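You operate a simulated robot arm through the tools that you are given. There is no shell and no other tool.

You are at the controls of a simulated robot arm. One attempt, no reset.

## Task
Set up the heater for the job card's bearing, but don't start it.
Fine: bearing over the post, steel bar shut, red lever down, dial at the card's value, white switch on.

Only the result counts: the job must be done as asked and must still hold three seconds after the hand-in. Knocking over, shifting, dropping, spilling or breaking anything else fails it.

## Robot
A 7-joint arm with a two-finger parallel gripper, fixed in place. Base frame: the origin is on the floor under the middle of its stand, x ahead of it, y to its left, z up; the work surface is at about z = 860. Lengths are in mm, angles in rad, forces in N, time in s.
With the tool pointing down near the work surface it reaches from about 400 to 900 mm from the base axis. Its first joint turns from -2.496 to 2.496 rad. Payload 3 kg.
Tool frame: the origin (TCP) lies between the finger pads and is the grasp point; the fingertips stand 30 mm ahead of it; z points along the fingers, y is the line along which they close. Largest opening 94 mm; finger width 28, thickness 10; the body of the gripper, 50 by 96 mm, starts 55 mm behind the TCP.
Orientation is that of the tool frame in the base frame, as a unit quaternion [x, y, z, w]. With the fingers straight down and closing along the base's y, the tool's x points along the base's -x, its y along +y and its z along -z.

## Interface
- The arm moves only by the tool servo_tool. Its argument "series" is a list of rows, each an object of numbers (a shift or turn left out is 0, a gripper value left out holds the last): "tx", "ty", "tz": the shift along the tool's x, y, z in units of 300 mm (1.0 is 300 mm); "wx", "wy", "wz": the turn, a rotation vector about the tool's x, y, z in units of 180 degrees (1.0 is 180 degrees); "gripper": the finger opening in mm, from 0 to 94. In form: [{"tx": .., "ty": .., "tz": .., "wx": .., "wy": .., "wz": .., "gripper": ..}, ...]. A call has 1 to 20 rows; each row is the pose to reach, as a shift and turn from the pose commanded when the call began, along the tool's axes at that moment. A call with a number of a shift or a turn outside -1 to 1 is refused whole. Rows are played at 5 a second. More than 50 mm and 0.15 rad between two rows, or a gripper value outside its range, and nothing of the call is played. A pose out of reach is approached as far as the arm can. The call stops where the force on the tool passes 50 N (or 10 N more than at its start, if that is more) or the arm is blocked; 0.2 s more then pass. The fingers move at their own pace (about 72 mm/s each) and stop on an object; they squeeze with about 38 N. The grip force told is the motor's: it shows also when the fingers shut on nothing. Time passes only in rows, and 0.2 s behind the last, so rows that repeat a pose let the fingers close. It gives the time, the measured TCP pose, the force on the tool (base axes), the opening and the grip force at its end, in the units of the frame above (readings bear some noise), with the torque about the TCP (base axes, N m) and any sound that the robot's microphone picked up.
- Cameras (640 x 400 px; columns grow to the right, rows downward): "scene" is fixed at [50, -511.7, 1483]; the picture's right is [0.29, -0.96, 0.00], its down [-0.57, -0.18, -0.80] and it looks along [0.76, 0.23, -0.60] (base axes); focal length 277 px, centre (320, 200). "wrist" rides on the gripper at [76, 14, -102] in the tool frame; the picture's right is [-0.18, 0.98, 0.00], its down [-0.75, -0.14, -0.64] and it looks along [-0.63, -0.12, 0.77] (tool axes); focal length 243 px, centre (320, 200). There is no depth. A picture from a camera that has moved, and an enlarged one, comes with that camera's place and axes in the base frame and with its lens. The place of the scene camera against the robot may be out by one fixed shift of up to 12 mm in any direction.
- grab_frame(camera): a new picture of that camera. The clock stands still meanwhile.
- inspect(camera, box): a new picture of the part [left, top, right, bottom] of that camera's present view, enlarged. The clock stands still meanwhile.
- hand_in(): hands the job in; it is judged then, once.

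Places have to be worked out from the pictures, the camera data and where the tool is seen. Open the gripper and draw the arm clear of the work before you hand the job in, unless the task says otherwise.

The tools are called after ">>>" as name(argument=value, ...) on one line, values as JSON. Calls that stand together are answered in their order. servo_tool: Moves the arm, as the interface text tells. Its arguments: {"type":"object","properties":{"series":{"type":"array","items":{"type":"object","properties":{"tx":{"type":"number"},"ty":{"type":"number"},"tz":{"type":"number"},"wx":{"type":"number"},"wy":{"type":"number"},"wz":{"type":"number"},"gripper":{"type":"number"}}}}},"required":["series"]} The other tools are called the same way: grab_frame (camera) takes a picture; inspect (camera, box) takes an enlarged picture of a part of a camera's view; hand_in () hands the job in.

At the start:

```text
time: 0.0
position: [513.6, 196.9, 1238.6]
ee_rot: [0.0, 1.0, 0.0, 0.0]
contact_force: [0.1, -0.8, 0.0]
wrist_torque: [0.0, -0.03, 0.02]
grip_width: 94.1
finger_force: 0.1
```

scene: 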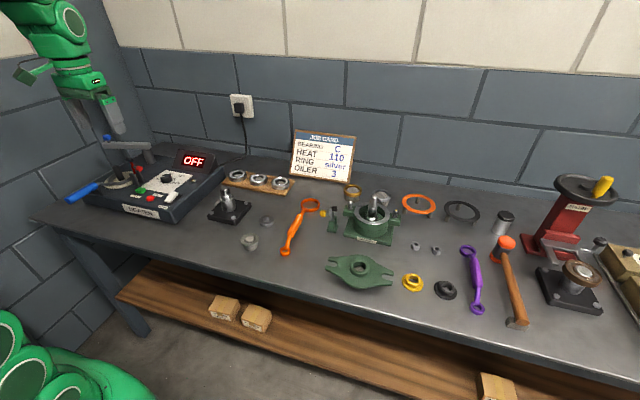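
wrist: 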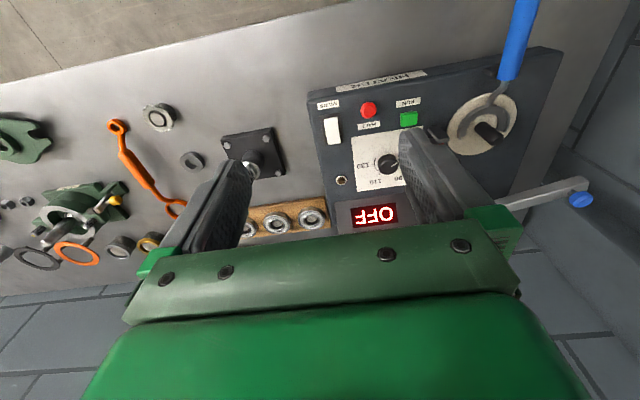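

I begin by enlarging the job card, the heater and the bearing tray to read details.

>>> inspect(camera="scene", box=[280, 120, 370, 190])

>>> inspect(camera="scene", box=[60, 110, 230, 225])

>>> inspect(camera="scene", box=[200, 150, 310, 220])

>>> inspect(camera="wrist", box=[300, 30, 620, 240])

>>> inspect(camera="wrist", box=[140, 90, 340, 250])

```text
5.71 times, centred on (325, 155) of scene
camera zoom: at [50.0, -511.7, 1483.0], right [0.29, -0.96, 0.0], down [-0.57, -0.18, -0.8], along [0.76, 0.23, -0.6], focal length 1584 px, centre (291, 457)
```

zoom: 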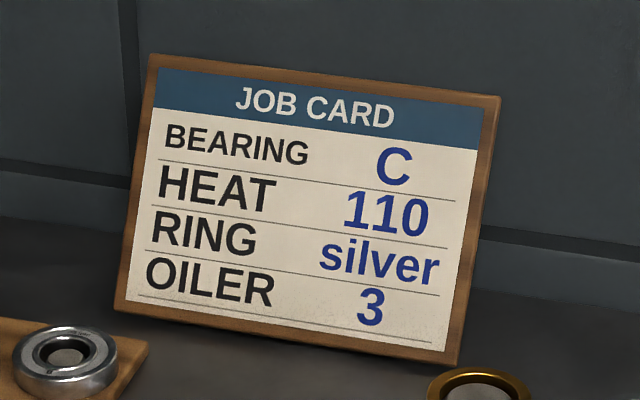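

```text
3.48 times, centred on (145, 168) of scene
camera zoom: at [50.0, -511.7, 1483.0], right [0.29, -0.96, 0.0], down [-0.57, -0.18, -0.8], along [0.76, 0.23, -0.6], focal length 964 px, centre (929, 313)
```

zoom: 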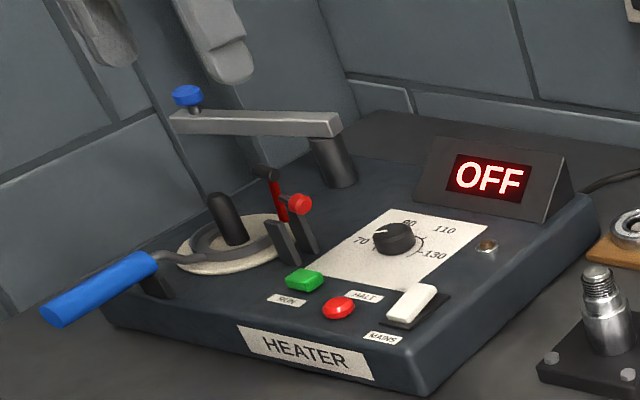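

```text
5.71 times, centred on (255, 185) of scene
camera zoom: at [50.0, -511.7, 1483.0], right [0.29, -0.96, 0.0], down [-0.57, -0.18, -0.8], along [0.76, 0.23, -0.6], focal length 1584 px, centre (691, 286)
```

zoom: 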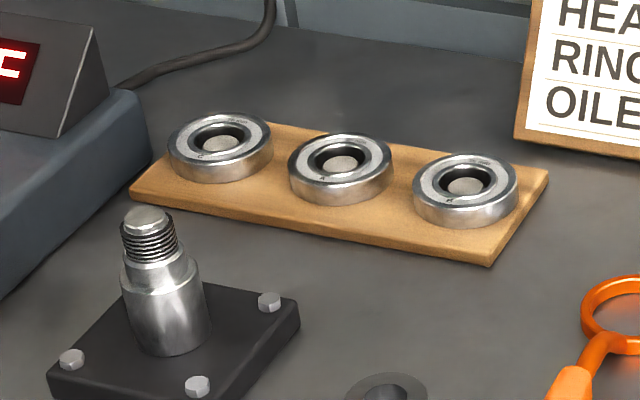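

```text
1.90 times, centred on (460, 135) of wrist
camera zoom: at [436.6, 211.5, 1341.1], right [0.18, 0.98, 0.0], down [0.75, -0.14, 0.64], along [0.63, -0.12, -0.77], focal length 462 px, centre (53, 324)
```

zoom: 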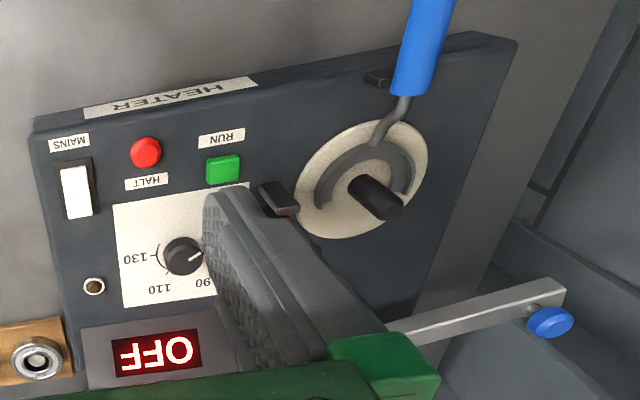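

```text
2.50 times, centred on (240, 170) of wrist
camera zoom: at [436.6, 211.5, 1341.1], right [0.18, 0.98, 0.0], down [0.75, -0.14, 0.64], along [0.63, -0.12, -0.77], focal length 606 px, centre (520, 275)
```

zoom: 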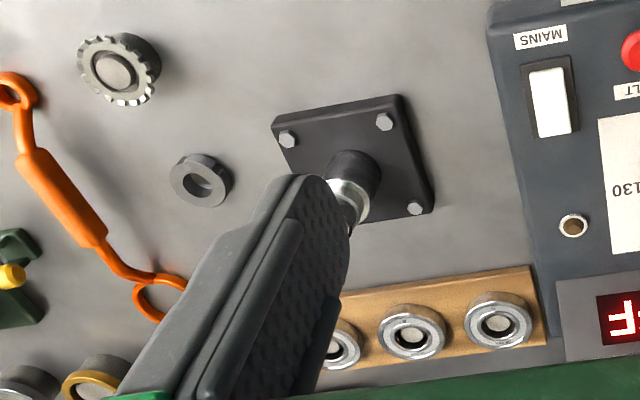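

The job card reads C / 110, so the dial goes to 110. From both cameras I put the heater post near (681, 482, 905) and the bearings near x 867, y 100, 0 and -100. I move to a closer view of the heater.

>>> servo_tool(series=[{"tx": 0.009, "ty": 0.13, "tz": 0.03}, {"tx": 0.018, "ty": 0.27, "tz": 0.07}, {"tx": 0.027, "ty": 0.41, "tz": 0.11}, {"tx": 0.036, "ty": 0.55, "tz": 0.15}, {"tx": 0.045, "ty": 0.68, "tz": 0.195}, {"tx": 0.045, "ty": 0.74, "tz": 0.195}])

>>> grab_frame(camera="wrist")

>>> grab_frame(camera="scene")

```text
time: 1.4
position: [503.3, 419.2, 1178.8]
ee_rot: [-0.001, 1.0, 0.0, 0.0]
contact_force: [-0.2, 0.6, 0.3]
wrist_torque: [0.05, -0.01, -0.01]
grip_width: 94.1
finger_force: 0.0
```

```text
taken
camera wrist: at [426.3, 433.3, 1281.2], right [0.18, 0.98, 0.0], down [0.75, -0.14, 0.64], along [0.63, -0.12, -0.77], focal length 243 px, centre (320, 200)
```

wrist: 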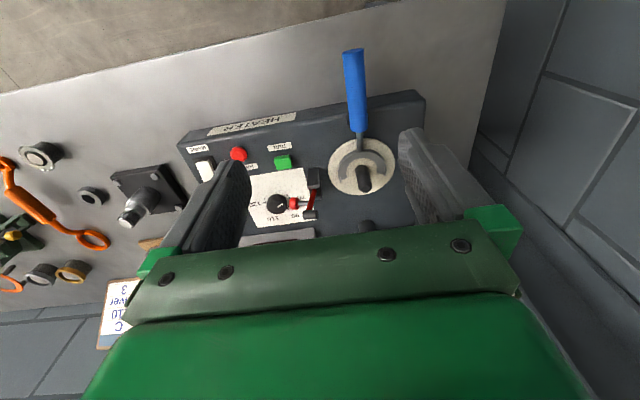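

```text
taken
```

scene: 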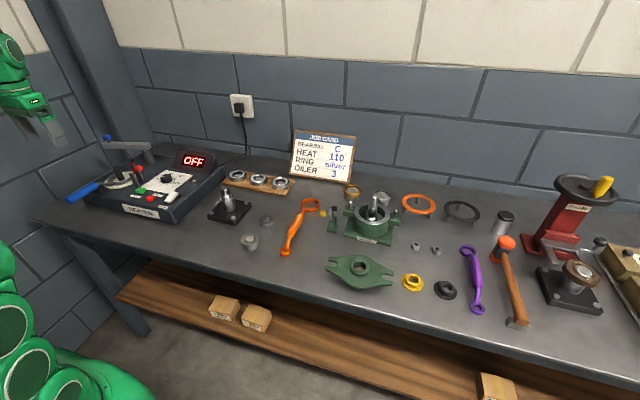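

The heater top is in view; I enlarge both pictures to see the lever, bar and controls.

>>> inspect(camera="wrist", box=[170, 80, 430, 245])

>>> inspect(camera="scene", box=[60, 125, 160, 190])

>>> inspect(camera="scene", box=[125, 145, 225, 215])

```text
2.42 times, centred on (300, 162) of wrist
camera zoom: at [426.3, 433.3, 1281.2], right [0.18, 0.98, 0.0], down [0.75, -0.14, 0.64], along [0.63, -0.12, -0.77], focal length 588 px, centre (368, 291)
```

zoom: 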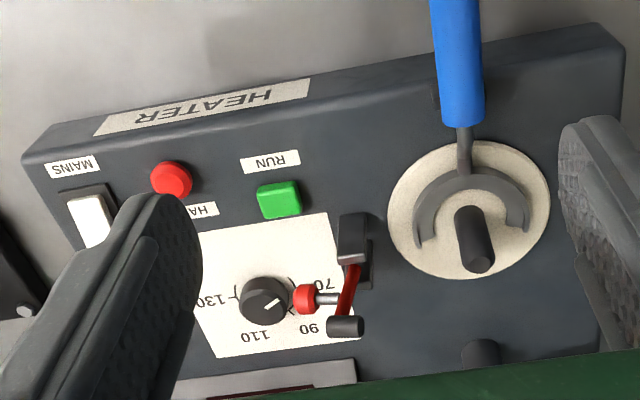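

```text
6.15 times, centred on (110, 158) of scene
camera zoom: at [50.0, -511.7, 1483.0], right [0.29, -0.96, 0.0], down [-0.57, -0.18, -0.8], along [0.76, 0.23, -0.6], focal length 1706 px, centre (1612, 462)
```

zoom: 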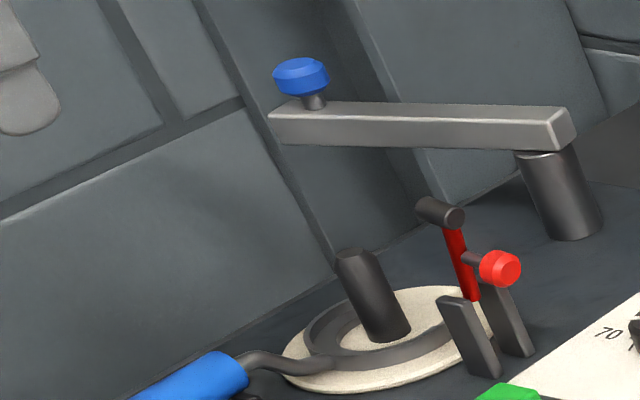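

```text
5.71 times, centred on (175, 180) of scene
camera zoom: at [50.0, -511.7, 1483.0], right [0.29, -0.96, 0.0], down [-0.57, -0.18, -0.8], along [0.76, 0.23, -0.6], focal length 1584 px, centre (1149, 314)
```

zoom: 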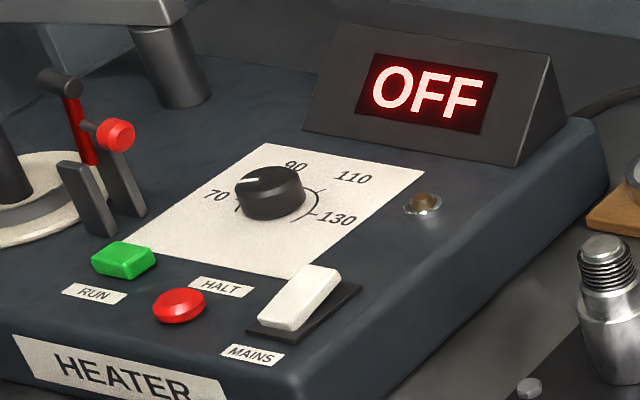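

The heater has a post (top about z 973), the bar on a pillar swung open, the red lever standing up, and the dial now pointing near 70. Next I go over the tray to read which bearing is C.

>>> servo_tool(series=[{"tx": -0.078, "ty": -0.111, "tz": 0.016}, {"tx": -0.156, "ty": -0.222, "tz": 0.032}, {"tx": -0.234, "ty": -0.333, "tz": 0.048}, {"tx": -0.312, "ty": -0.444, "tz": 0.064}, {"tx": -0.39, "ty": -0.555, "tz": 0.08}, {"tx": -0.469, "ty": -0.667, "tz": 0.096}])

>>> servo_tool(series=[{"tx": -0.078, "ty": -0.113, "tz": 0.039}, {"tx": -0.156, "ty": -0.226, "tz": 0.078}, {"tx": -0.234, "ty": -0.34, "tz": 0.117}, {"tx": -0.312, "ty": -0.453, "tz": 0.156}, {"tx": -0.39, "ty": -0.566, "tz": 0.195}, {"tx": -0.47, "ty": -0.68, "tz": 0.233}])

>>> grab_frame(camera="wrist")

```text
time: 2.8
position: [641.8, 219.6, 1154.4]
ee_rot: [-0.001, 1.0, 0.0, 0.001]
contact_force: [0.2, -0.9, -0.9]
wrist_torque: [0.0, -0.02, 0.0]
grip_width: 94.2
finger_force: 0.1
```

```text
time: 4.2
position: [778.4, 11.3, 1082.5]
ee_rot: [-0.001, 1.0, 0.0, -0.001]
contact_force: [-0.1, 1.0, -0.5]
wrist_torque: [0.01, 0.01, -0.02]
grip_width: 93.8
finger_force: 0.1
```

```text
taken
camera wrist: at [702.1, 27.6, 1184.8], right [0.18, 0.98, 0.0], down [0.75, -0.14, 0.64], along [0.63, -0.12, -0.77], focal length 243 px, centre (320, 200)
```

wrist: 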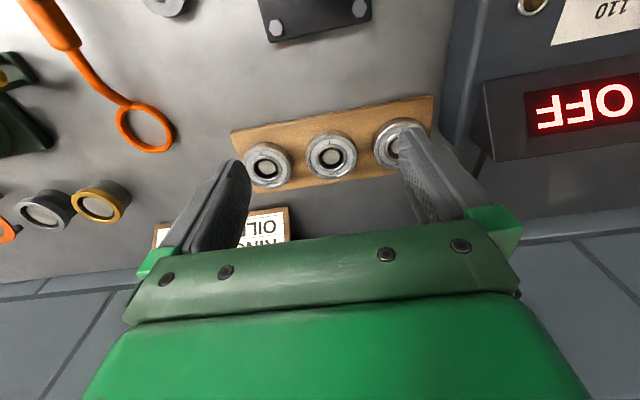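

>>> inspect(camera="wrist", box=[235, 100, 345, 200])

>>> inspect(camera="wrist", box=[340, 90, 450, 190])

>>> inspect(camera="scene", box=[222, 160, 262, 190])

>>> inspect(camera="scene", box=[245, 165, 300, 195])

```text
4.00 times, centred on (290, 150) of wrist
camera zoom: at [702.1, 27.6, 1184.8], right [0.18, 0.98, 0.0], down [0.75, -0.14, 0.64], along [0.63, -0.12, -0.77], focal length 970 px, centre (440, 400)
```

zoom: 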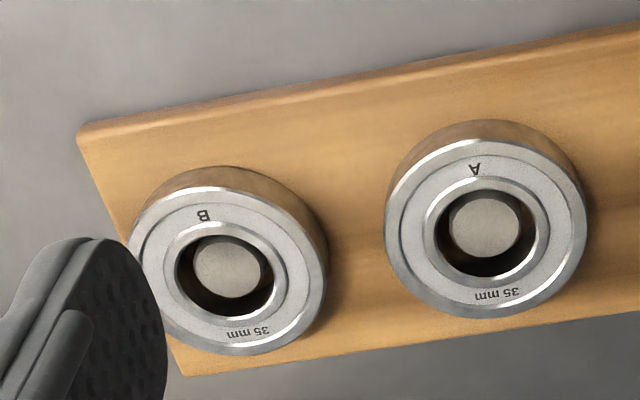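

```text
4.00 times, centred on (395, 140) of wrist
camera zoom: at [702.1, 27.6, 1184.8], right [0.18, 0.98, 0.0], down [0.75, -0.14, 0.64], along [0.63, -0.12, -0.77], focal length 970 px, centre (20, 440)
```

zoom: 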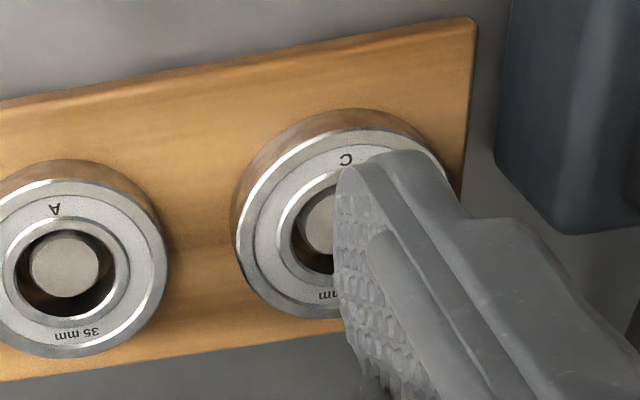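

```text
13.33 times, centred on (242, 175) of scene
camera zoom: at [50.0, -511.7, 1483.0], right [0.29, -0.96, 0.0], down [-0.57, -0.18, -0.8], along [0.76, 0.23, -0.6], focal length 3696 px, centre (1360, 533)
```

zoom: 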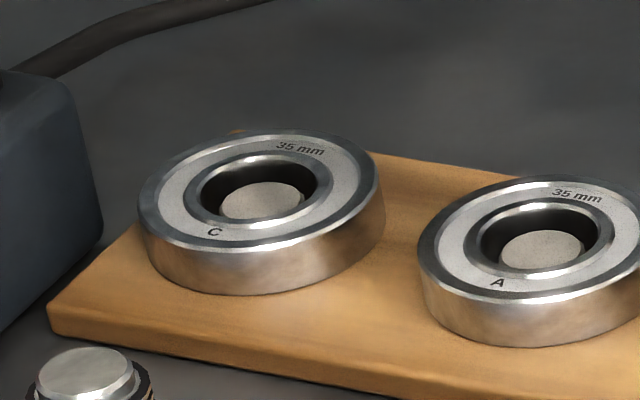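

```text
11.64 times, centred on (272, 180) of scene
camera zoom: at [50.0, -511.7, 1483.0], right [0.29, -0.96, 0.0], down [-0.57, -0.18, -0.8], along [0.76, 0.23, -0.6], focal length 3226 px, centre (873, 433)
```

zoom: 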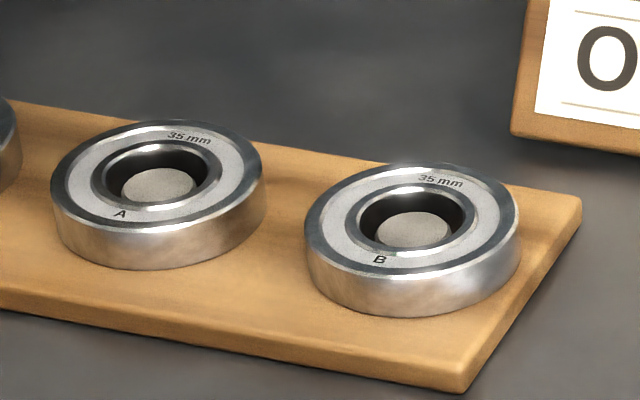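

C is the bearing nearest the heater, centred at about (871, 105) with an outside diameter near 71. Before picking it up, I turn the wrist 90° and look at the heater from its right side, to understand the lever and bar.

>>> servo_tool(series=[{"tx": 0.034, "ty": 0.08, "tz": 0.0, "wz": -0.042}, {"tx": 0.068, "ty": 0.16, "tz": 0.0, "wz": -0.084}, {"tx": 0.102, "ty": 0.25, "tz": 0.0, "wz": -0.125}, {"tx": 0.136, "ty": 0.33, "tz": 0.0, "wz": -0.167}, {"tx": 0.17, "ty": 0.41, "tz": 0.0, "wz": -0.208}, {"tx": 0.204, "ty": 0.5, "tz": 0.0, "wz": -0.25}, {"tx": 0.237, "ty": 0.58, "tz": 0.0, "wz": -0.292}, {"tx": 0.271, "ty": 0.66, "tz": 0.0, "wz": -0.333}, {"tx": 0.305, "ty": 0.75, "tz": 0.0, "wz": -0.375}, {"tx": 0.339, "ty": 0.83, "tz": 0.0, "wz": -0.417}, {"tx": 0.373, "ty": 0.91, "tz": 0.0, "wz": -0.458}, {"tx": 0.407, "ty": 0.99, "tz": 0.0, "wz": -0.5}])

>>> grab_frame(camera="wrist")

```text
time: 6.8
position: [658.9, 311.1, 1083.0]
ee_rot: [0.708, -0.706, -0.001, 0.0]
contact_force: [-0.1, -0.5, 0.2]
wrist_torque: [0.04, 0.0, 0.02]
grip_width: 94.1
finger_force: 0.0
```

```text
taken
camera wrist: at [644.5, 235.6, 1183.6], right [-0.98, 0.18, 0.0], down [0.14, 0.75, 0.64], along [0.12, 0.63, -0.77], focal length 243 px, centre (320, 200)
```

wrist: 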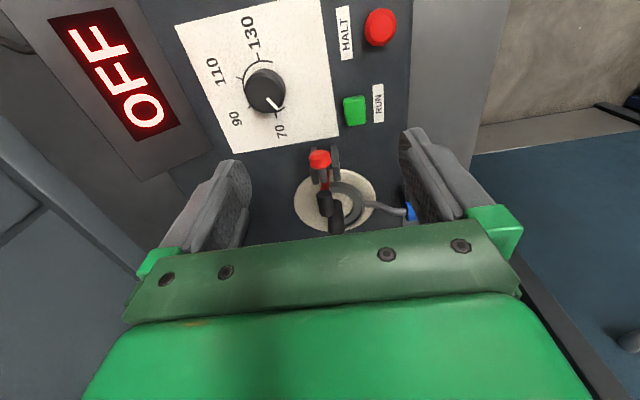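

>>> inspect(camera="wrist", box=[180, 0, 440, 165])

>>> inspect(camera="wrist", box=[270, 140, 400, 240])

```text
2.42 times, centred on (310, 82) of wrist
camera zoom: at [644.5, 235.6, 1183.6], right [-0.98, 0.18, 0.0], down [0.14, 0.75, 0.64], along [0.12, 0.63, -0.77], focal length 588 px, centre (344, 485)
```

zoom: 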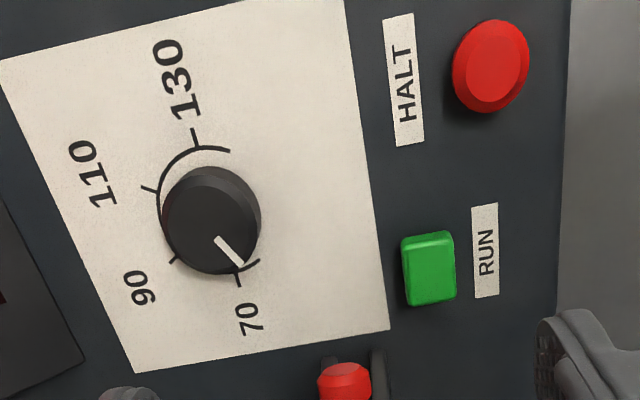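

```text
4.00 times, centred on (335, 190) of wrist
camera zoom: at [644.5, 235.6, 1183.6], right [-0.98, 0.18, 0.0], down [0.14, 0.75, 0.64], along [0.12, 0.63, -0.77], focal length 970 px, centre (260, 240)
```

zoom: 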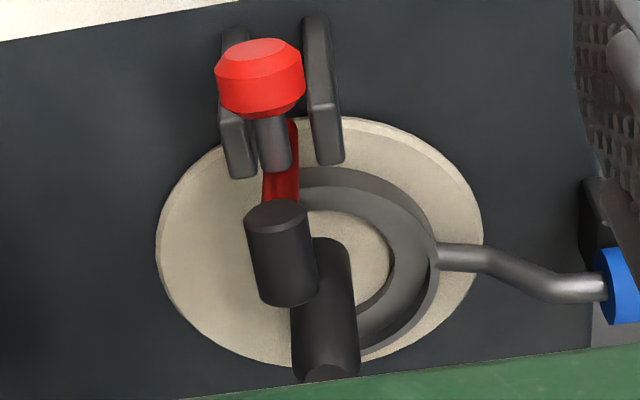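

The lever's pad sits near (666, 375, 1021), hinged between two plates, so it swings in the y-z plane. I take a level look from the front to get the heights of the bar, post and lever.

>>> servo_tool(series=[{"tx": -0.03, "ty": 0.052, "wz": 0.042}, {"tx": -0.06, "ty": 0.105, "wz": 0.084}, {"tx": -0.09, "ty": 0.157, "wz": 0.125}, {"tx": -0.12, "ty": 0.21, "wz": 0.167}, {"tx": -0.15, "ty": 0.262, "wz": 0.208}, {"tx": -0.18, "ty": 0.315, "wz": 0.25}, {"tx": -0.21, "ty": 0.367, "wz": 0.292}, {"tx": -0.24, "ty": 0.42, "wz": 0.333}, {"tx": -0.27, "ty": 0.472, "wz": 0.375}, {"tx": -0.3, "ty": 0.525, "wz": 0.417}, {"tx": -0.33, "ty": 0.578, "wz": 0.458}, {"tx": -0.363, "ty": 0.63, "wz": 0.5}])

>>> servo_tool(series=[{"tz": 0.04, "wy": -0.04}, {"tz": 0.08, "wy": -0.08}, {"tz": 0.12, "wy": -0.12}, {"tz": 0.16, "wy": -0.16}, {"tz": 0.2, "wy": -0.2}, {"tz": 0.24, "wy": -0.24}, {"tz": 0.27, "wy": -0.278}])

>>> grab_frame(camera="wrist")

```text
time: 9.4
position: [470.5, 420.9, 1080.5]
ee_rot: [0.001, 1.0, 0.0, 0.0]
contact_force: [0.1, 0.2, 0.1]
wrist_torque: [-0.01, 0.0, 0.0]
grip_width: 93.8
finger_force: 0.0
```

```text
time: 11.1
position: [466.6, 413.8, 974.1]
ee_rot: [0.101, 0.943, 0.056, 0.311]
contact_force: [-1.3, 0.1, -0.2]
wrist_torque: [0.01, -0.02, 0.01]
grip_width: 93.9
finger_force: 0.0
stopped in row 7: the arm was blocked; the commanded pose is now the measured one
```

```text
taken
camera wrist: at [347.4, 441.8, 1014.4], right [0.3, 0.92, 0.27], down [0.19, -0.34, 0.92], along [0.94, -0.22, -0.27], focal length 243 px, centre (320, 200)
```

wrist: 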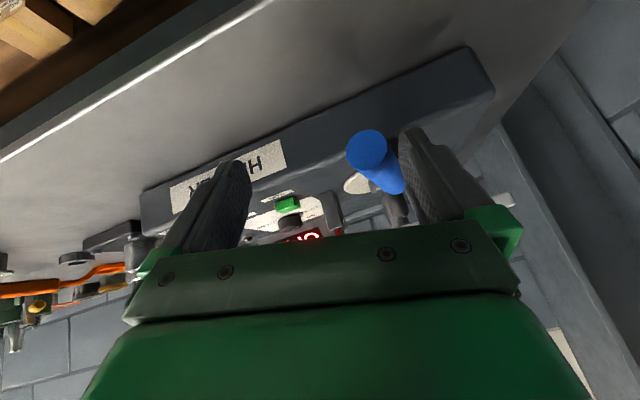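

The arm stopped at a joint limit (no contact force), with the fingers near the blue handle. I back off along the tool axis and turn back to straight down, then check that nothing was touched.

>>> servo_tool(series=[{"tz": -0.1}, {"tz": -0.2}, {"tz": -0.25, "wx": 0.0073, "wy": 0.0404, "wz": -0.0131}, {"tz": -0.28, "wx": 0.0145, "wy": 0.0808, "wz": -0.0262}, {"tz": -0.31, "wx": 0.0218, "wy": 0.1211, "wz": -0.0394}, {"tz": -0.333, "wx": 0.029, "wy": 0.1615, "wz": -0.0525}, {"tz": -0.333, "wx": 0.0363, "wy": 0.2019, "wz": -0.0656}])

>>> inspect(camera="scene", box=[60, 125, 230, 225])

>>> grab_frame(camera="wrist")

```text
time: 12.7
position: [401.9, 413.4, 1059.4]
ee_rot: [-0.009, 1.0, 0.0, 0.008]
contact_force: [1.1, 0.0, -0.1]
wrist_torque: [-0.01, -0.04, -0.02]
grip_width: 94.0
finger_force: 0.0
```

```text
3.76 times, centred on (145, 175) of scene
camera zoom: at [50.0, -511.7, 1483.0], right [0.29, -0.96, 0.0], down [-0.57, -0.18, -0.8], along [0.76, 0.23, -0.6], focal length 1044 px, centre (979, 294)
```

zoom: 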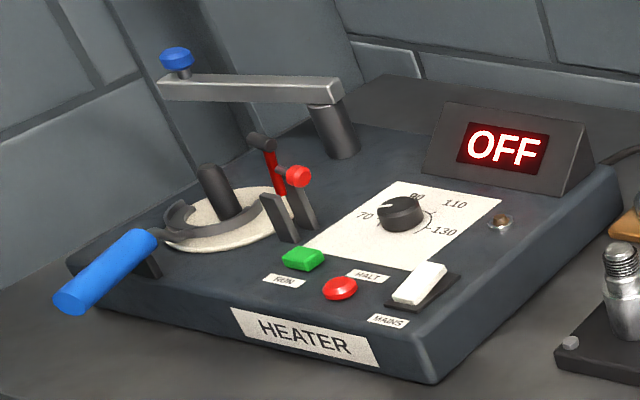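

```text
taken
camera wrist: at [323.9, 427.4, 1159.5], right [0.17, 0.99, 0.0], down [0.75, -0.13, 0.65], along [0.65, -0.11, -0.76], focal length 243 px, centre (320, 200)
```

wrist: 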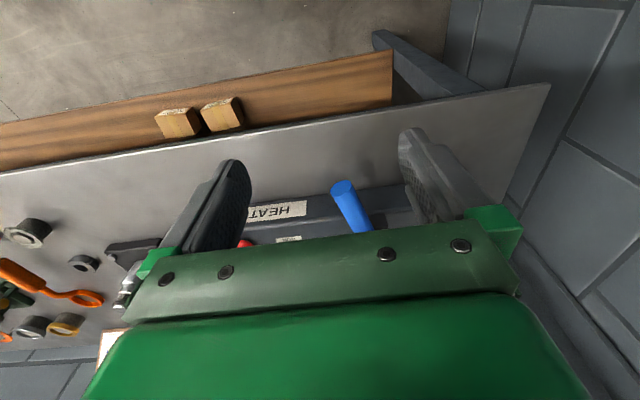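

The blue handle's end appears to have shifted in the scene view compared with before; I enlarge it to see what happened.

>>> inspect(camera="scene", box=[60, 140, 160, 210])

>>> grab_frame(camera="scene")

```text
5.71 times, centred on (110, 175) of scene
camera zoom: at [50.0, -511.7, 1483.0], right [0.29, -0.96, 0.0], down [-0.57, -0.18, -0.8], along [0.76, 0.23, -0.6], focal length 1584 px, centre (1520, 343)
```

zoom: 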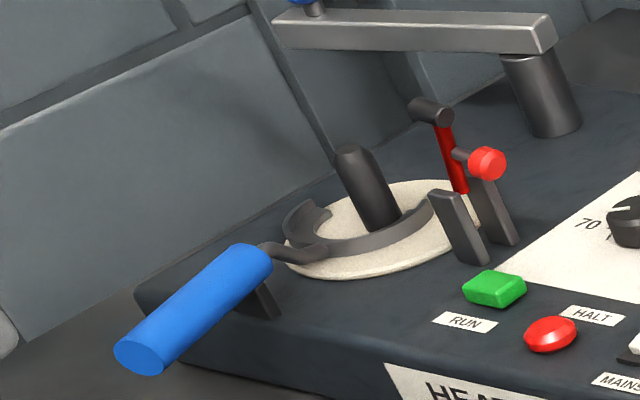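

```text
taken
```

scene: 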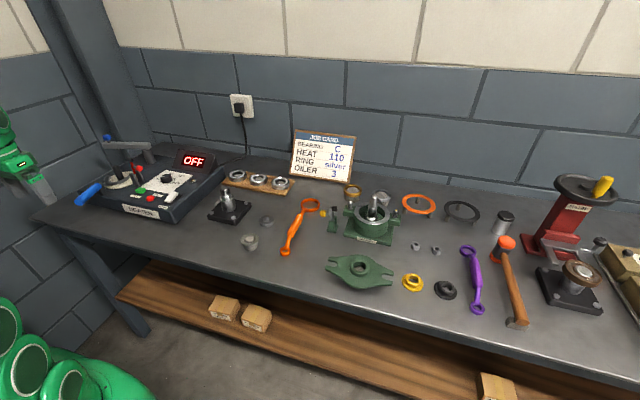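

The lifting fork with the blue handle got turned about 14° around the post by my fingertip: its free end went from about (485, 464) to (502, 425). I will put it back, so I return to the same viewpoint as before for an exact comparison.

>>> servo_tool(series=[{"tx": -0.05, "ty": 0.0, "tz": -0.1, "wy": 0.0025, "wz": 0.003}, {"tx": -0.12, "ty": 0.0, "tz": -0.2, "wy": 0.0051, "wz": 0.0057}, {"tx": -0.2, "ty": 0.01, "tz": -0.3, "wy": 0.0051, "wz": 0.0057}, {"tx": -0.28, "ty": 0.02, "tz": -0.36, "wy": 0.0051, "wz": 0.0057}, {"tx": -0.338, "ty": 0.02, "tz": -0.398, "wy": 0.0051, "wz": 0.0057}, {"tx": -0.338, "ty": 0.02, "tz": -0.398, "wy": 0.0051, "wz": 0.0057}])

>>> grab_frame(camera="wrist")

>>> inspect(camera="wrist", box=[300, 40, 430, 220])

>>> inspect(camera="wrist", box=[170, 80, 430, 245])

```text
time: 14.1
position: [503.1, 418.4, 1178.4]
ee_rot: [0.001, 1.0, -0.001, 0.0]
contact_force: [-0.1, -0.4, -0.6]
wrist_torque: [0.01, 0.0, 0.04]
grip_width: 94.0
finger_force: 0.1
```

```text
taken
camera wrist: at [426.6, 434.9, 1279.8], right [0.19, 0.98, 0.0], down [0.75, -0.14, 0.64], along [0.63, -0.12, -0.77], focal length 243 px, centre (320, 200)
```

wrist: 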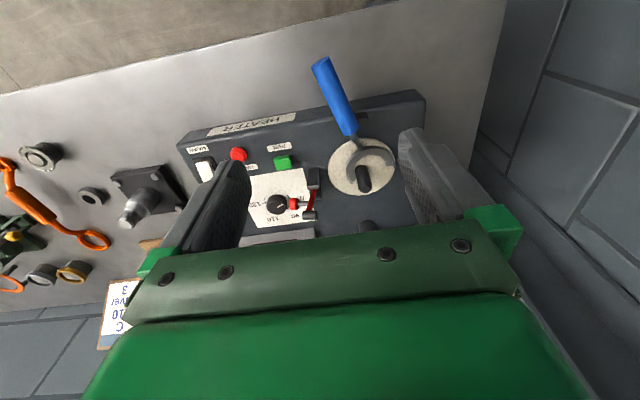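

```text
2.22 times, centred on (365, 130) of wrist
camera zoom: at [426.6, 434.9, 1279.8], right [0.19, 0.98, 0.0], down [0.75, -0.14, 0.64], along [0.63, -0.12, -0.77], focal length 539 px, centre (220, 356)
```

zoom: 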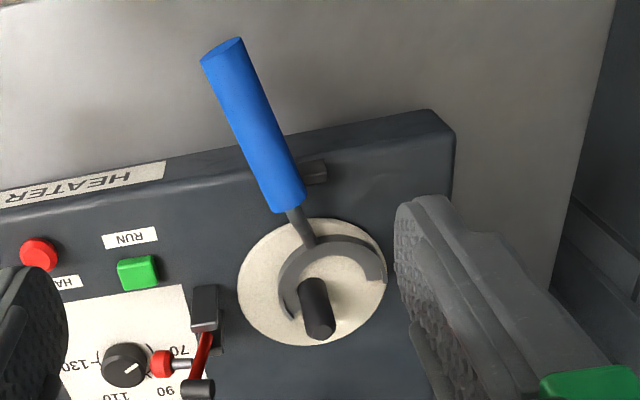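

```text
2.42 times, centred on (300, 162) of wrist
camera zoom: at [426.6, 434.9, 1279.8], right [0.19, 0.98, 0.0], down [0.75, -0.14, 0.64], along [0.63, -0.12, -0.77], focal length 588 px, centre (368, 291)
```

zoom: 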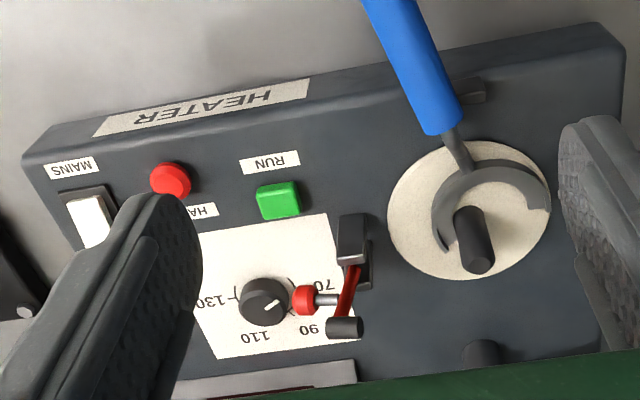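

The lifter is now rotated about 17° around its neck, with its handle axis running from (484, 424) to (576, 451) at z 957; originally it lay along y ≈ 462. I'll grasp the handle squarely near (525, 436) and carry it back to its first pose, starting by moving above it with the gripper turned 16°.

>>> servo_tool(series=[{"tx": -0.018, "ty": 0.015, "tz": 0.1, "wz": -0.0222}, {"tx": -0.036, "ty": 0.03, "tz": 0.2, "wz": -0.0444}, {"tx": -0.055, "ty": 0.045, "tz": 0.3, "wz": -0.0667}, {"tx": -0.073, "ty": 0.059, "tz": 0.393, "wz": -0.0889}, {"tx": -0.073, "ty": 0.059, "tz": 0.393, "wz": -0.0889}])

>>> grab_frame(camera="wrist")

>>> inspect(camera="scene", box=[30, 100, 160, 210])

```text
time: 15.3
position: [523.6, 439.9, 1060.9]
ee_rot: [-0.14, 0.99, -0.002, 0.0]
contact_force: [0.2, -0.2, 0.1]
wrist_torque: [0.01, 0.03, 0.0]
grip_width: 94.0
finger_force: 0.1
```

```text
taken
camera wrist: at [445.5, 433.2, 1162.7], right [-0.09, 1.0, 0.0], down [0.76, 0.07, 0.64], along [0.64, 0.06, -0.77], focal length 243 px, centre (320, 200)
```

wrist: 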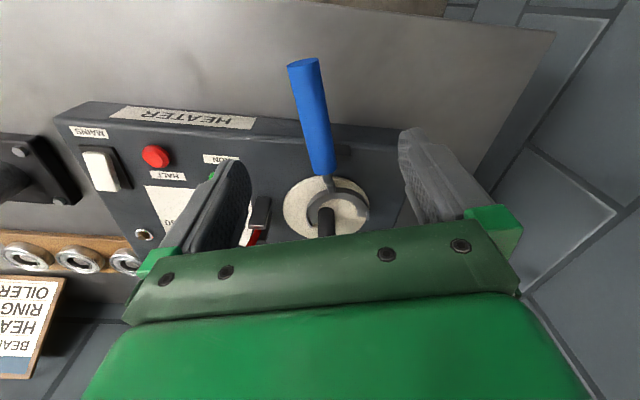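

```text
3.64 times, centred on (95, 155) of scene
camera zoom: at [50.0, -511.7, 1483.0], right [0.29, -0.96, 0.0], down [-0.57, -0.18, -0.8], along [0.76, 0.23, -0.6], focal length 1008 px, centre (1138, 364)
```

zoom: 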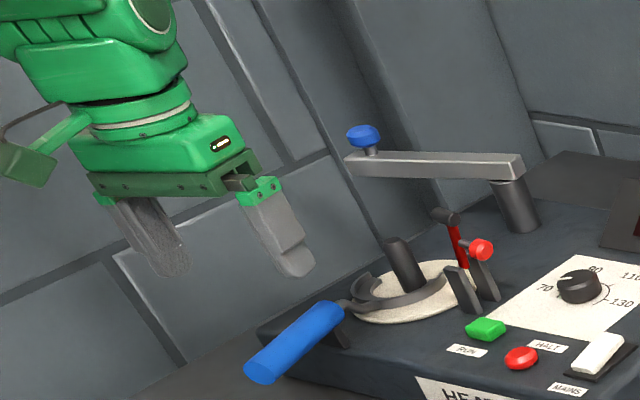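

The handle axis under the gripper is at about y 435 at x 524, so I correct 5 mm sideways and descend until the pads straddle the handle at z 957.

>>> servo_tool(series=[{"ty": -0.017, "tz": 0.0}, {"ty": -0.017, "tz": 0.1}, {"ty": -0.017, "tz": 0.2}, {"ty": -0.017, "tz": 0.28}, {"ty": -0.017, "tz": 0.32}, {"ty": -0.017, "tz": 0.343}, {"ty": -0.017, "tz": 0.343}])

>>> grab_frame(camera="wrist")

>>> inspect(camera="scene", box=[30, 100, 160, 210])

```text
time: 16.9
position: [525.7, 433.2, 958.3]
ee_rot: [-0.139, 0.99, 0.0, 0.0]
contact_force: [0.2, 0.2, -1.3]
wrist_torque: [-0.01, 0.01, -0.01]
grip_width: 93.9
finger_force: 0.1
```

```text
taken
camera wrist: at [448.1, 427.1, 1059.7], right [-0.09, 1.0, 0.0], down [0.76, 0.07, 0.64], along [0.64, 0.06, -0.77], focal length 243 px, centre (320, 200)
```

wrist: 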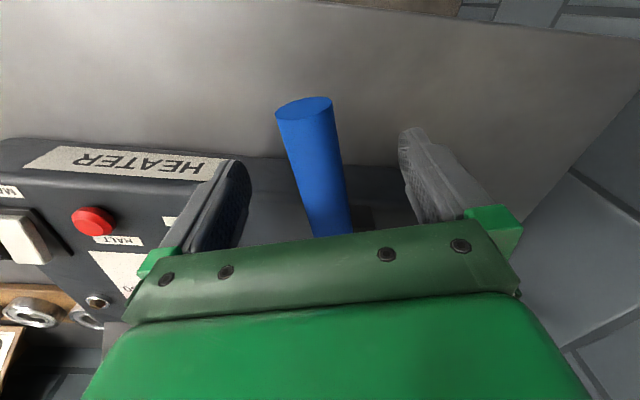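

```text
3.64 times, centred on (95, 155) of scene
camera zoom: at [50.0, -511.7, 1483.0], right [0.29, -0.96, 0.0], down [-0.57, -0.18, -0.8], along [0.76, 0.23, -0.6], focal length 1008 px, centre (1138, 364)
```

zoom: 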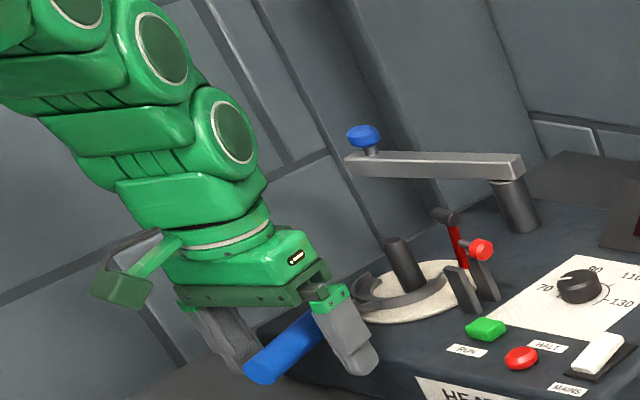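

The handle lies centred between the pads. I close the fingers on it in place.

>>> servo_tool(series=[{"gripper": 0}, {"gripper": 0}, {"gripper": 0}, {"gripper": 0}, {"gripper": 0}])

>>> grab_frame(camera="wrist")

>>> inspect(camera="scene", box=[30, 100, 160, 210])

```text
time: 18.1
position: [526.5, 432.0, 958.1]
ee_rot: [-0.138, 0.99, -0.001, 0.0]
contact_force: [0.6, 1.5, -0.4]
wrist_torque: [0.02, -0.1, 0.15]
grip_width: 29.2
finger_force: 38.2
```

```text
taken
camera wrist: at [448.1, 427.1, 1059.8], right [-0.09, 1.0, 0.0], down [0.76, 0.07, 0.64], along [0.64, 0.06, -0.77], focal length 243 px, centre (320, 200)
```

wrist: 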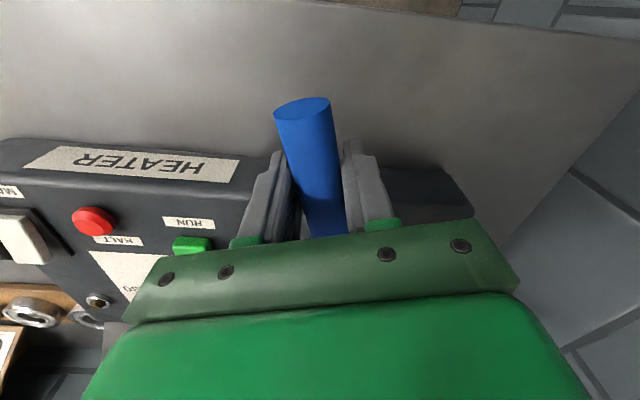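

```text
3.64 times, centred on (95, 155) of scene
camera zoom: at [50.0, -511.7, 1483.0], right [0.29, -0.96, 0.0], down [-0.57, -0.18, -0.8], along [0.76, 0.23, -0.6], focal length 1008 px, centre (1138, 364)
```

zoom: 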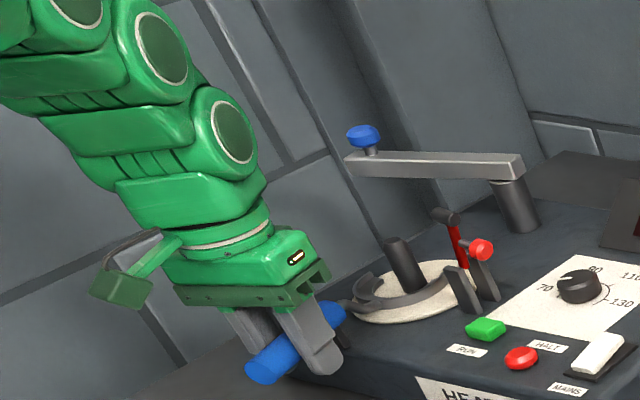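

The handle is held (29 mm). I now swing it back: move 30 mm toward +y while turning 16° back, so its axis lies along y ≈ 462.

>>> servo_tool(series=[{"tx": -0.003, "ty": 0.015, "wz": 0.0126}, {"tx": -0.005, "ty": 0.029, "wz": 0.0252}, {"tx": -0.008, "ty": 0.043, "wz": 0.0378}, {"tx": -0.011, "ty": 0.057, "wz": 0.0505}, {"tx": -0.015, "ty": 0.071, "wz": 0.0631}, {"tx": -0.021, "ty": 0.085, "wz": 0.0757}, {"tx": -0.0263, "ty": 0.0983, "wz": 0.0883}, {"tx": -0.0263, "ty": 0.0983, "wz": 0.0883}])

>>> inspect(camera="scene", box=[60, 125, 160, 190])

>>> grab_frame(camera="wrist")

```text
time: 19.9
position: [525.8, 463.7, 958.8]
ee_rot: [0.0, 1.0, -0.001, 0.0]
contact_force: [-0.2, -0.4, -0.2]
wrist_torque: [0.0, 0.34, -0.02]
grip_width: 29.0
finger_force: 38.5
```

```text
6.15 times, centred on (110, 158) of scene
camera zoom: at [50.0, -511.7, 1483.0], right [0.29, -0.96, 0.0], down [-0.57, -0.18, -0.8], along [0.76, 0.23, -0.6], focal length 1706 px, centre (1612, 462)
```

zoom: 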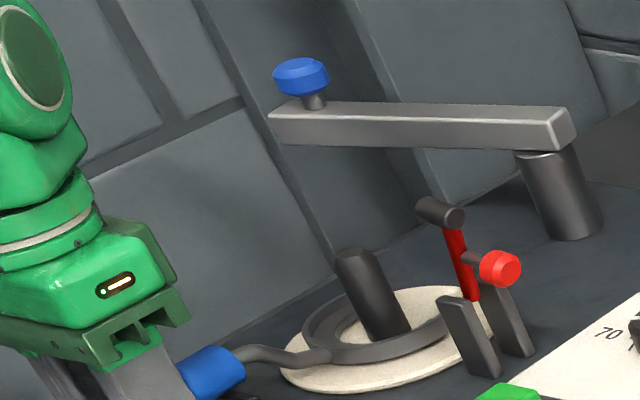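

```text
taken
camera wrist: at [449.0, 480.0, 1060.8], right [0.18, 0.98, 0.0], down [0.75, -0.14, 0.64], along [0.63, -0.12, -0.77], focal length 243 px, centre (320, 200)
```

wrist: 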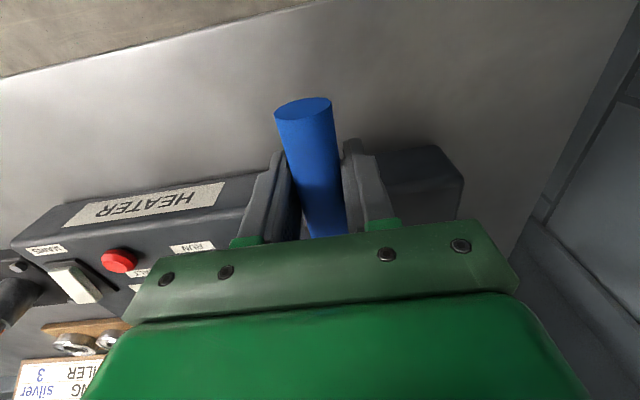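

The fork and neck now match the first picture closely. I release the handle, rise straight up, and compare from the original viewpoint.

>>> servo_tool(series=[{"gripper": 94}, {"gripper": 94}, {"gripper": 94}, {"gripper": 94}, {"tz": -0.1}, {"tz": -0.2}, {"tz": -0.345}, {"tz": -0.45}, {"tz": -0.58, "tx": 0.02}, {"tz": -0.733, "tx": 0.05}, {"tz": -0.733, "tx": 0.076, "ty": -0.1}, {"tz": -0.733, "tx": 0.076, "ty": -0.151}, {"tz": -0.733, "tx": 0.076, "ty": -0.151}])

>>> grab_frame(camera="wrist")

>>> inspect(camera="wrist", box=[170, 80, 430, 245])

>>> inspect(camera="scene", box=[60, 125, 160, 190])

>>> inspect(camera="scene", box=[60, 110, 230, 225])

```text
time: 22.7
position: [502.4, 419.8, 1176.9]
ee_rot: [0.0, 1.0, -0.001, -0.001]
contact_force: [0.4, 0.6, 0.0]
wrist_torque: [0.01, -0.02, -0.02]
grip_width: 94.1
finger_force: 0.1
```

```text
taken
camera wrist: at [425.6, 435.4, 1279.1], right [0.18, 0.98, 0.0], down [0.75, -0.14, 0.64], along [0.63, -0.12, -0.77], focal length 243 px, centre (320, 200)
```

wrist: 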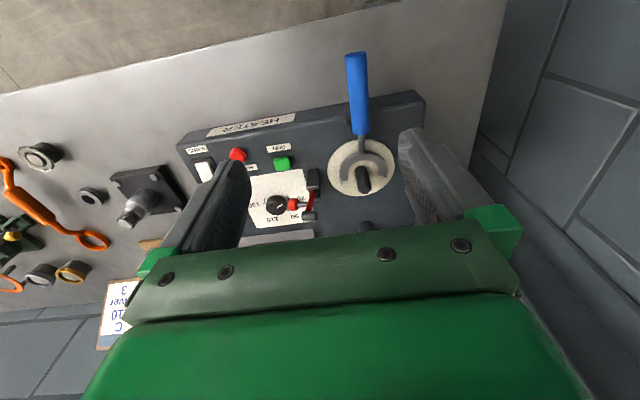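

```text
2.42 times, centred on (300, 162) of wrist
camera zoom: at [425.6, 435.4, 1279.1], right [0.18, 0.98, 0.0], down [0.75, -0.14, 0.64], along [0.63, -0.12, -0.77], focal length 588 px, centre (368, 291)
```

zoom: 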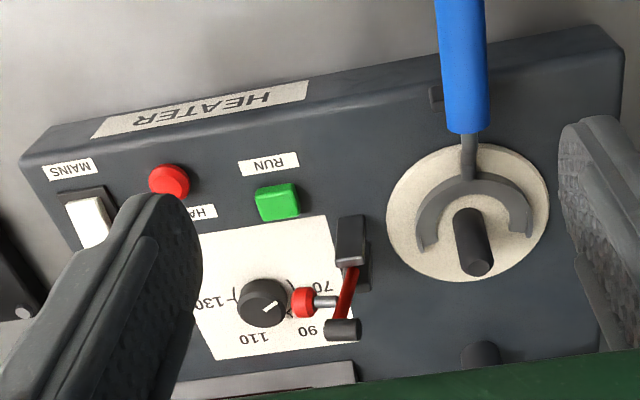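

```text
6.15 times, centred on (110, 158) of scene
camera zoom: at [50.0, -511.7, 1483.0], right [0.29, -0.96, 0.0], down [-0.57, -0.18, -0.8], along [0.76, 0.23, -0.6], focal length 1706 px, centre (1612, 462)
```

zoom: 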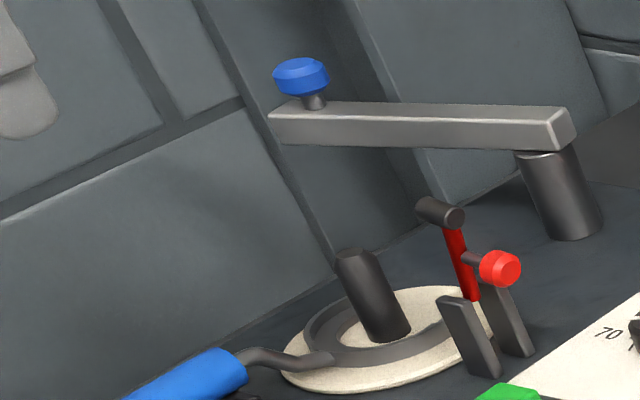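

```text
3.48 times, centred on (145, 168) of scene
camera zoom: at [50.0, -511.7, 1483.0], right [0.29, -0.96, 0.0], down [-0.57, -0.18, -0.8], along [0.76, 0.23, -0.6], focal length 964 px, centre (929, 313)
```

zoom: 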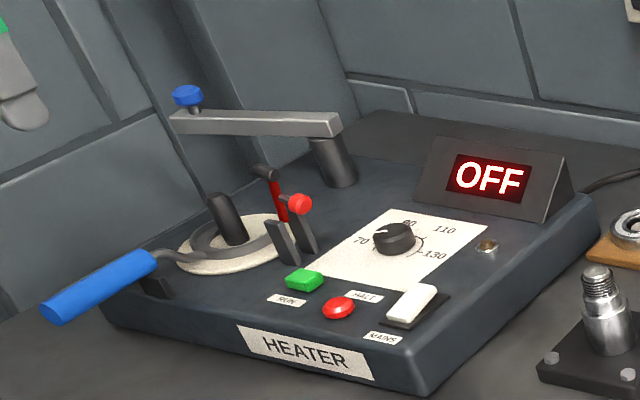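

The lifter is back within about 2–3 mm of its first position. Now I travel high over to bearing C with the gripper set to 82 mm.

>>> servo_tool(series=[{"tx": -0.105, "ty": -0.089, "tz": 0.015, "gripper": 82}, {"tx": -0.209, "ty": -0.178, "tz": 0.03}, {"tx": -0.314, "ty": -0.267, "tz": 0.045}, {"tx": -0.418, "ty": -0.355, "tz": 0.06}, {"tx": -0.523, "ty": -0.444, "tz": 0.075}, {"tx": -0.627, "ty": -0.533, "tz": 0.09}])

>>> servo_tool(series=[{"tx": -0.1, "ty": -0.086, "tz": 0.055}, {"tx": -0.2, "ty": -0.172, "tz": 0.11}, {"tx": -0.3, "ty": -0.258, "tz": 0.165}, {"tx": -0.4, "ty": -0.344, "tz": 0.22}, {"tx": -0.5, "ty": -0.43, "tz": 0.28}, {"tx": -0.603, "ty": -0.517, "tz": 0.333}, {"tx": -0.603, "ty": -0.517, "tz": 0.4}, {"tx": -0.603, "ty": -0.517, "tz": 0.4}])

>>> grab_frame(camera="wrist")

>>> inspect(camera="wrist", box=[250, 70, 410, 170])

```text
time: 24.1
position: [694.5, 259.7, 1152.1]
ee_rot: [0.0, 1.0, -0.002, 0.001]
contact_force: [0.0, 0.3, -0.1]
wrist_torque: [0.01, 0.04, 0.01]
grip_width: 82.2
finger_force: 0.0
```

```text
time: 25.9
position: [868.2, 102.0, 1033.8]
ee_rot: [0.0, 1.0, -0.001, 0.0]
contact_force: [0.2, 0.2, 0.0]
wrist_torque: [0.0, 0.01, 0.02]
grip_width: 82.0
finger_force: 0.2
out of reach, approached as far as the arm can: row 6
```

```text
taken
camera wrist: at [791.9, 118.2, 1135.6], right [0.18, 0.98, 0.0], down [0.75, -0.14, 0.64], along [0.63, -0.12, -0.77], focal length 243 px, centre (320, 200)
```

wrist: 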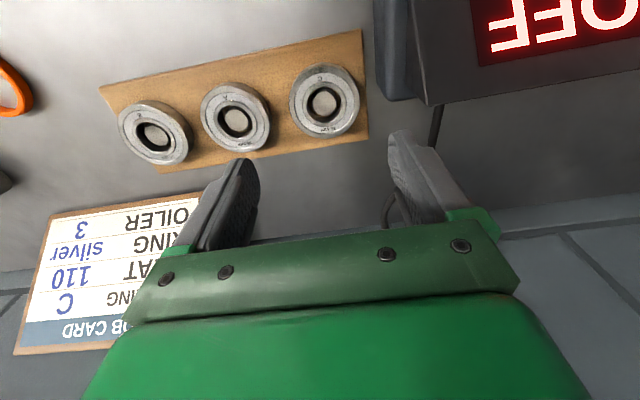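

```text
4.00 times, centred on (330, 120) of wrist
camera zoom: at [791.9, 118.2, 1135.6], right [0.18, 0.98, 0.0], down [0.75, -0.14, 0.64], along [0.63, -0.12, -0.77], focal length 970 px, centre (280, 520)
```

zoom: 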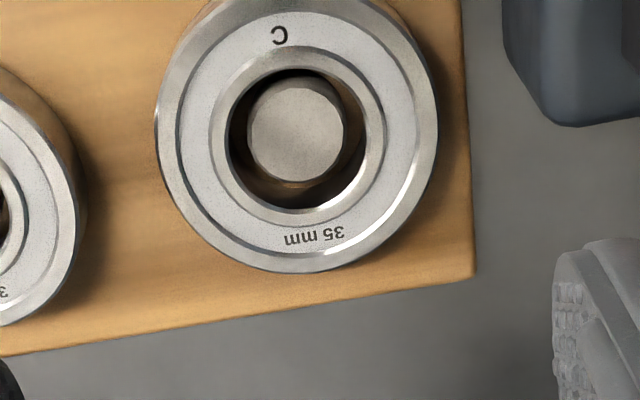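

Measured from this picture, C's centre is about 6 mm further in x and 3 mm in y than the TCP, with its top near z 887. I correct and descend partway for another check.

>>> servo_tool(series=[{"tx": -0.01, "ty": 0.005, "tz": 0.06}, {"tx": -0.021, "ty": 0.01, "tz": 0.13}, {"tx": -0.021, "ty": 0.01, "tz": 0.2}, {"tx": -0.021, "ty": 0.01, "tz": 0.26}, {"tx": -0.021, "ty": 0.01, "tz": 0.26}])

>>> inspect(camera="wrist", box=[230, 40, 430, 190])

>>> inspect(camera="scene", box=[190, 130, 310, 210])

```text
time: 27.1
position: [874.8, 105.4, 953.2]
ee_rot: [0.0, 1.0, -0.001, -0.001]
contact_force: [-0.5, 0.4, 0.2]
wrist_torque: [0.0, -0.01, -0.02]
grip_width: 81.8
finger_force: 0.1
```

```text
2.67 times, centred on (330, 115) of wrist
camera zoom: at [798.2, 120.9, 1055.8], right [0.18, 0.98, 0.0], down [0.75, -0.14, 0.64], along [0.63, -0.12, -0.77], focal length 647 px, centre (293, 427)
```

zoom: 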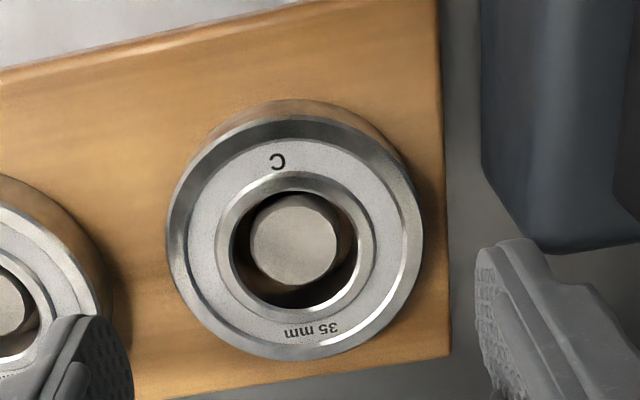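

```text
5.00 times, centred on (250, 170) of scene
camera zoom: at [50.0, -511.7, 1483.0], right [0.29, -0.96, 0.0], down [-0.57, -0.18, -0.8], along [0.76, 0.23, -0.6], focal length 1386 px, centre (670, 350)
```

zoom: 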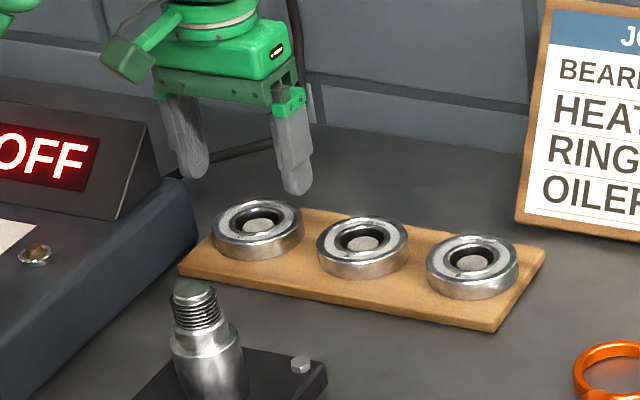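

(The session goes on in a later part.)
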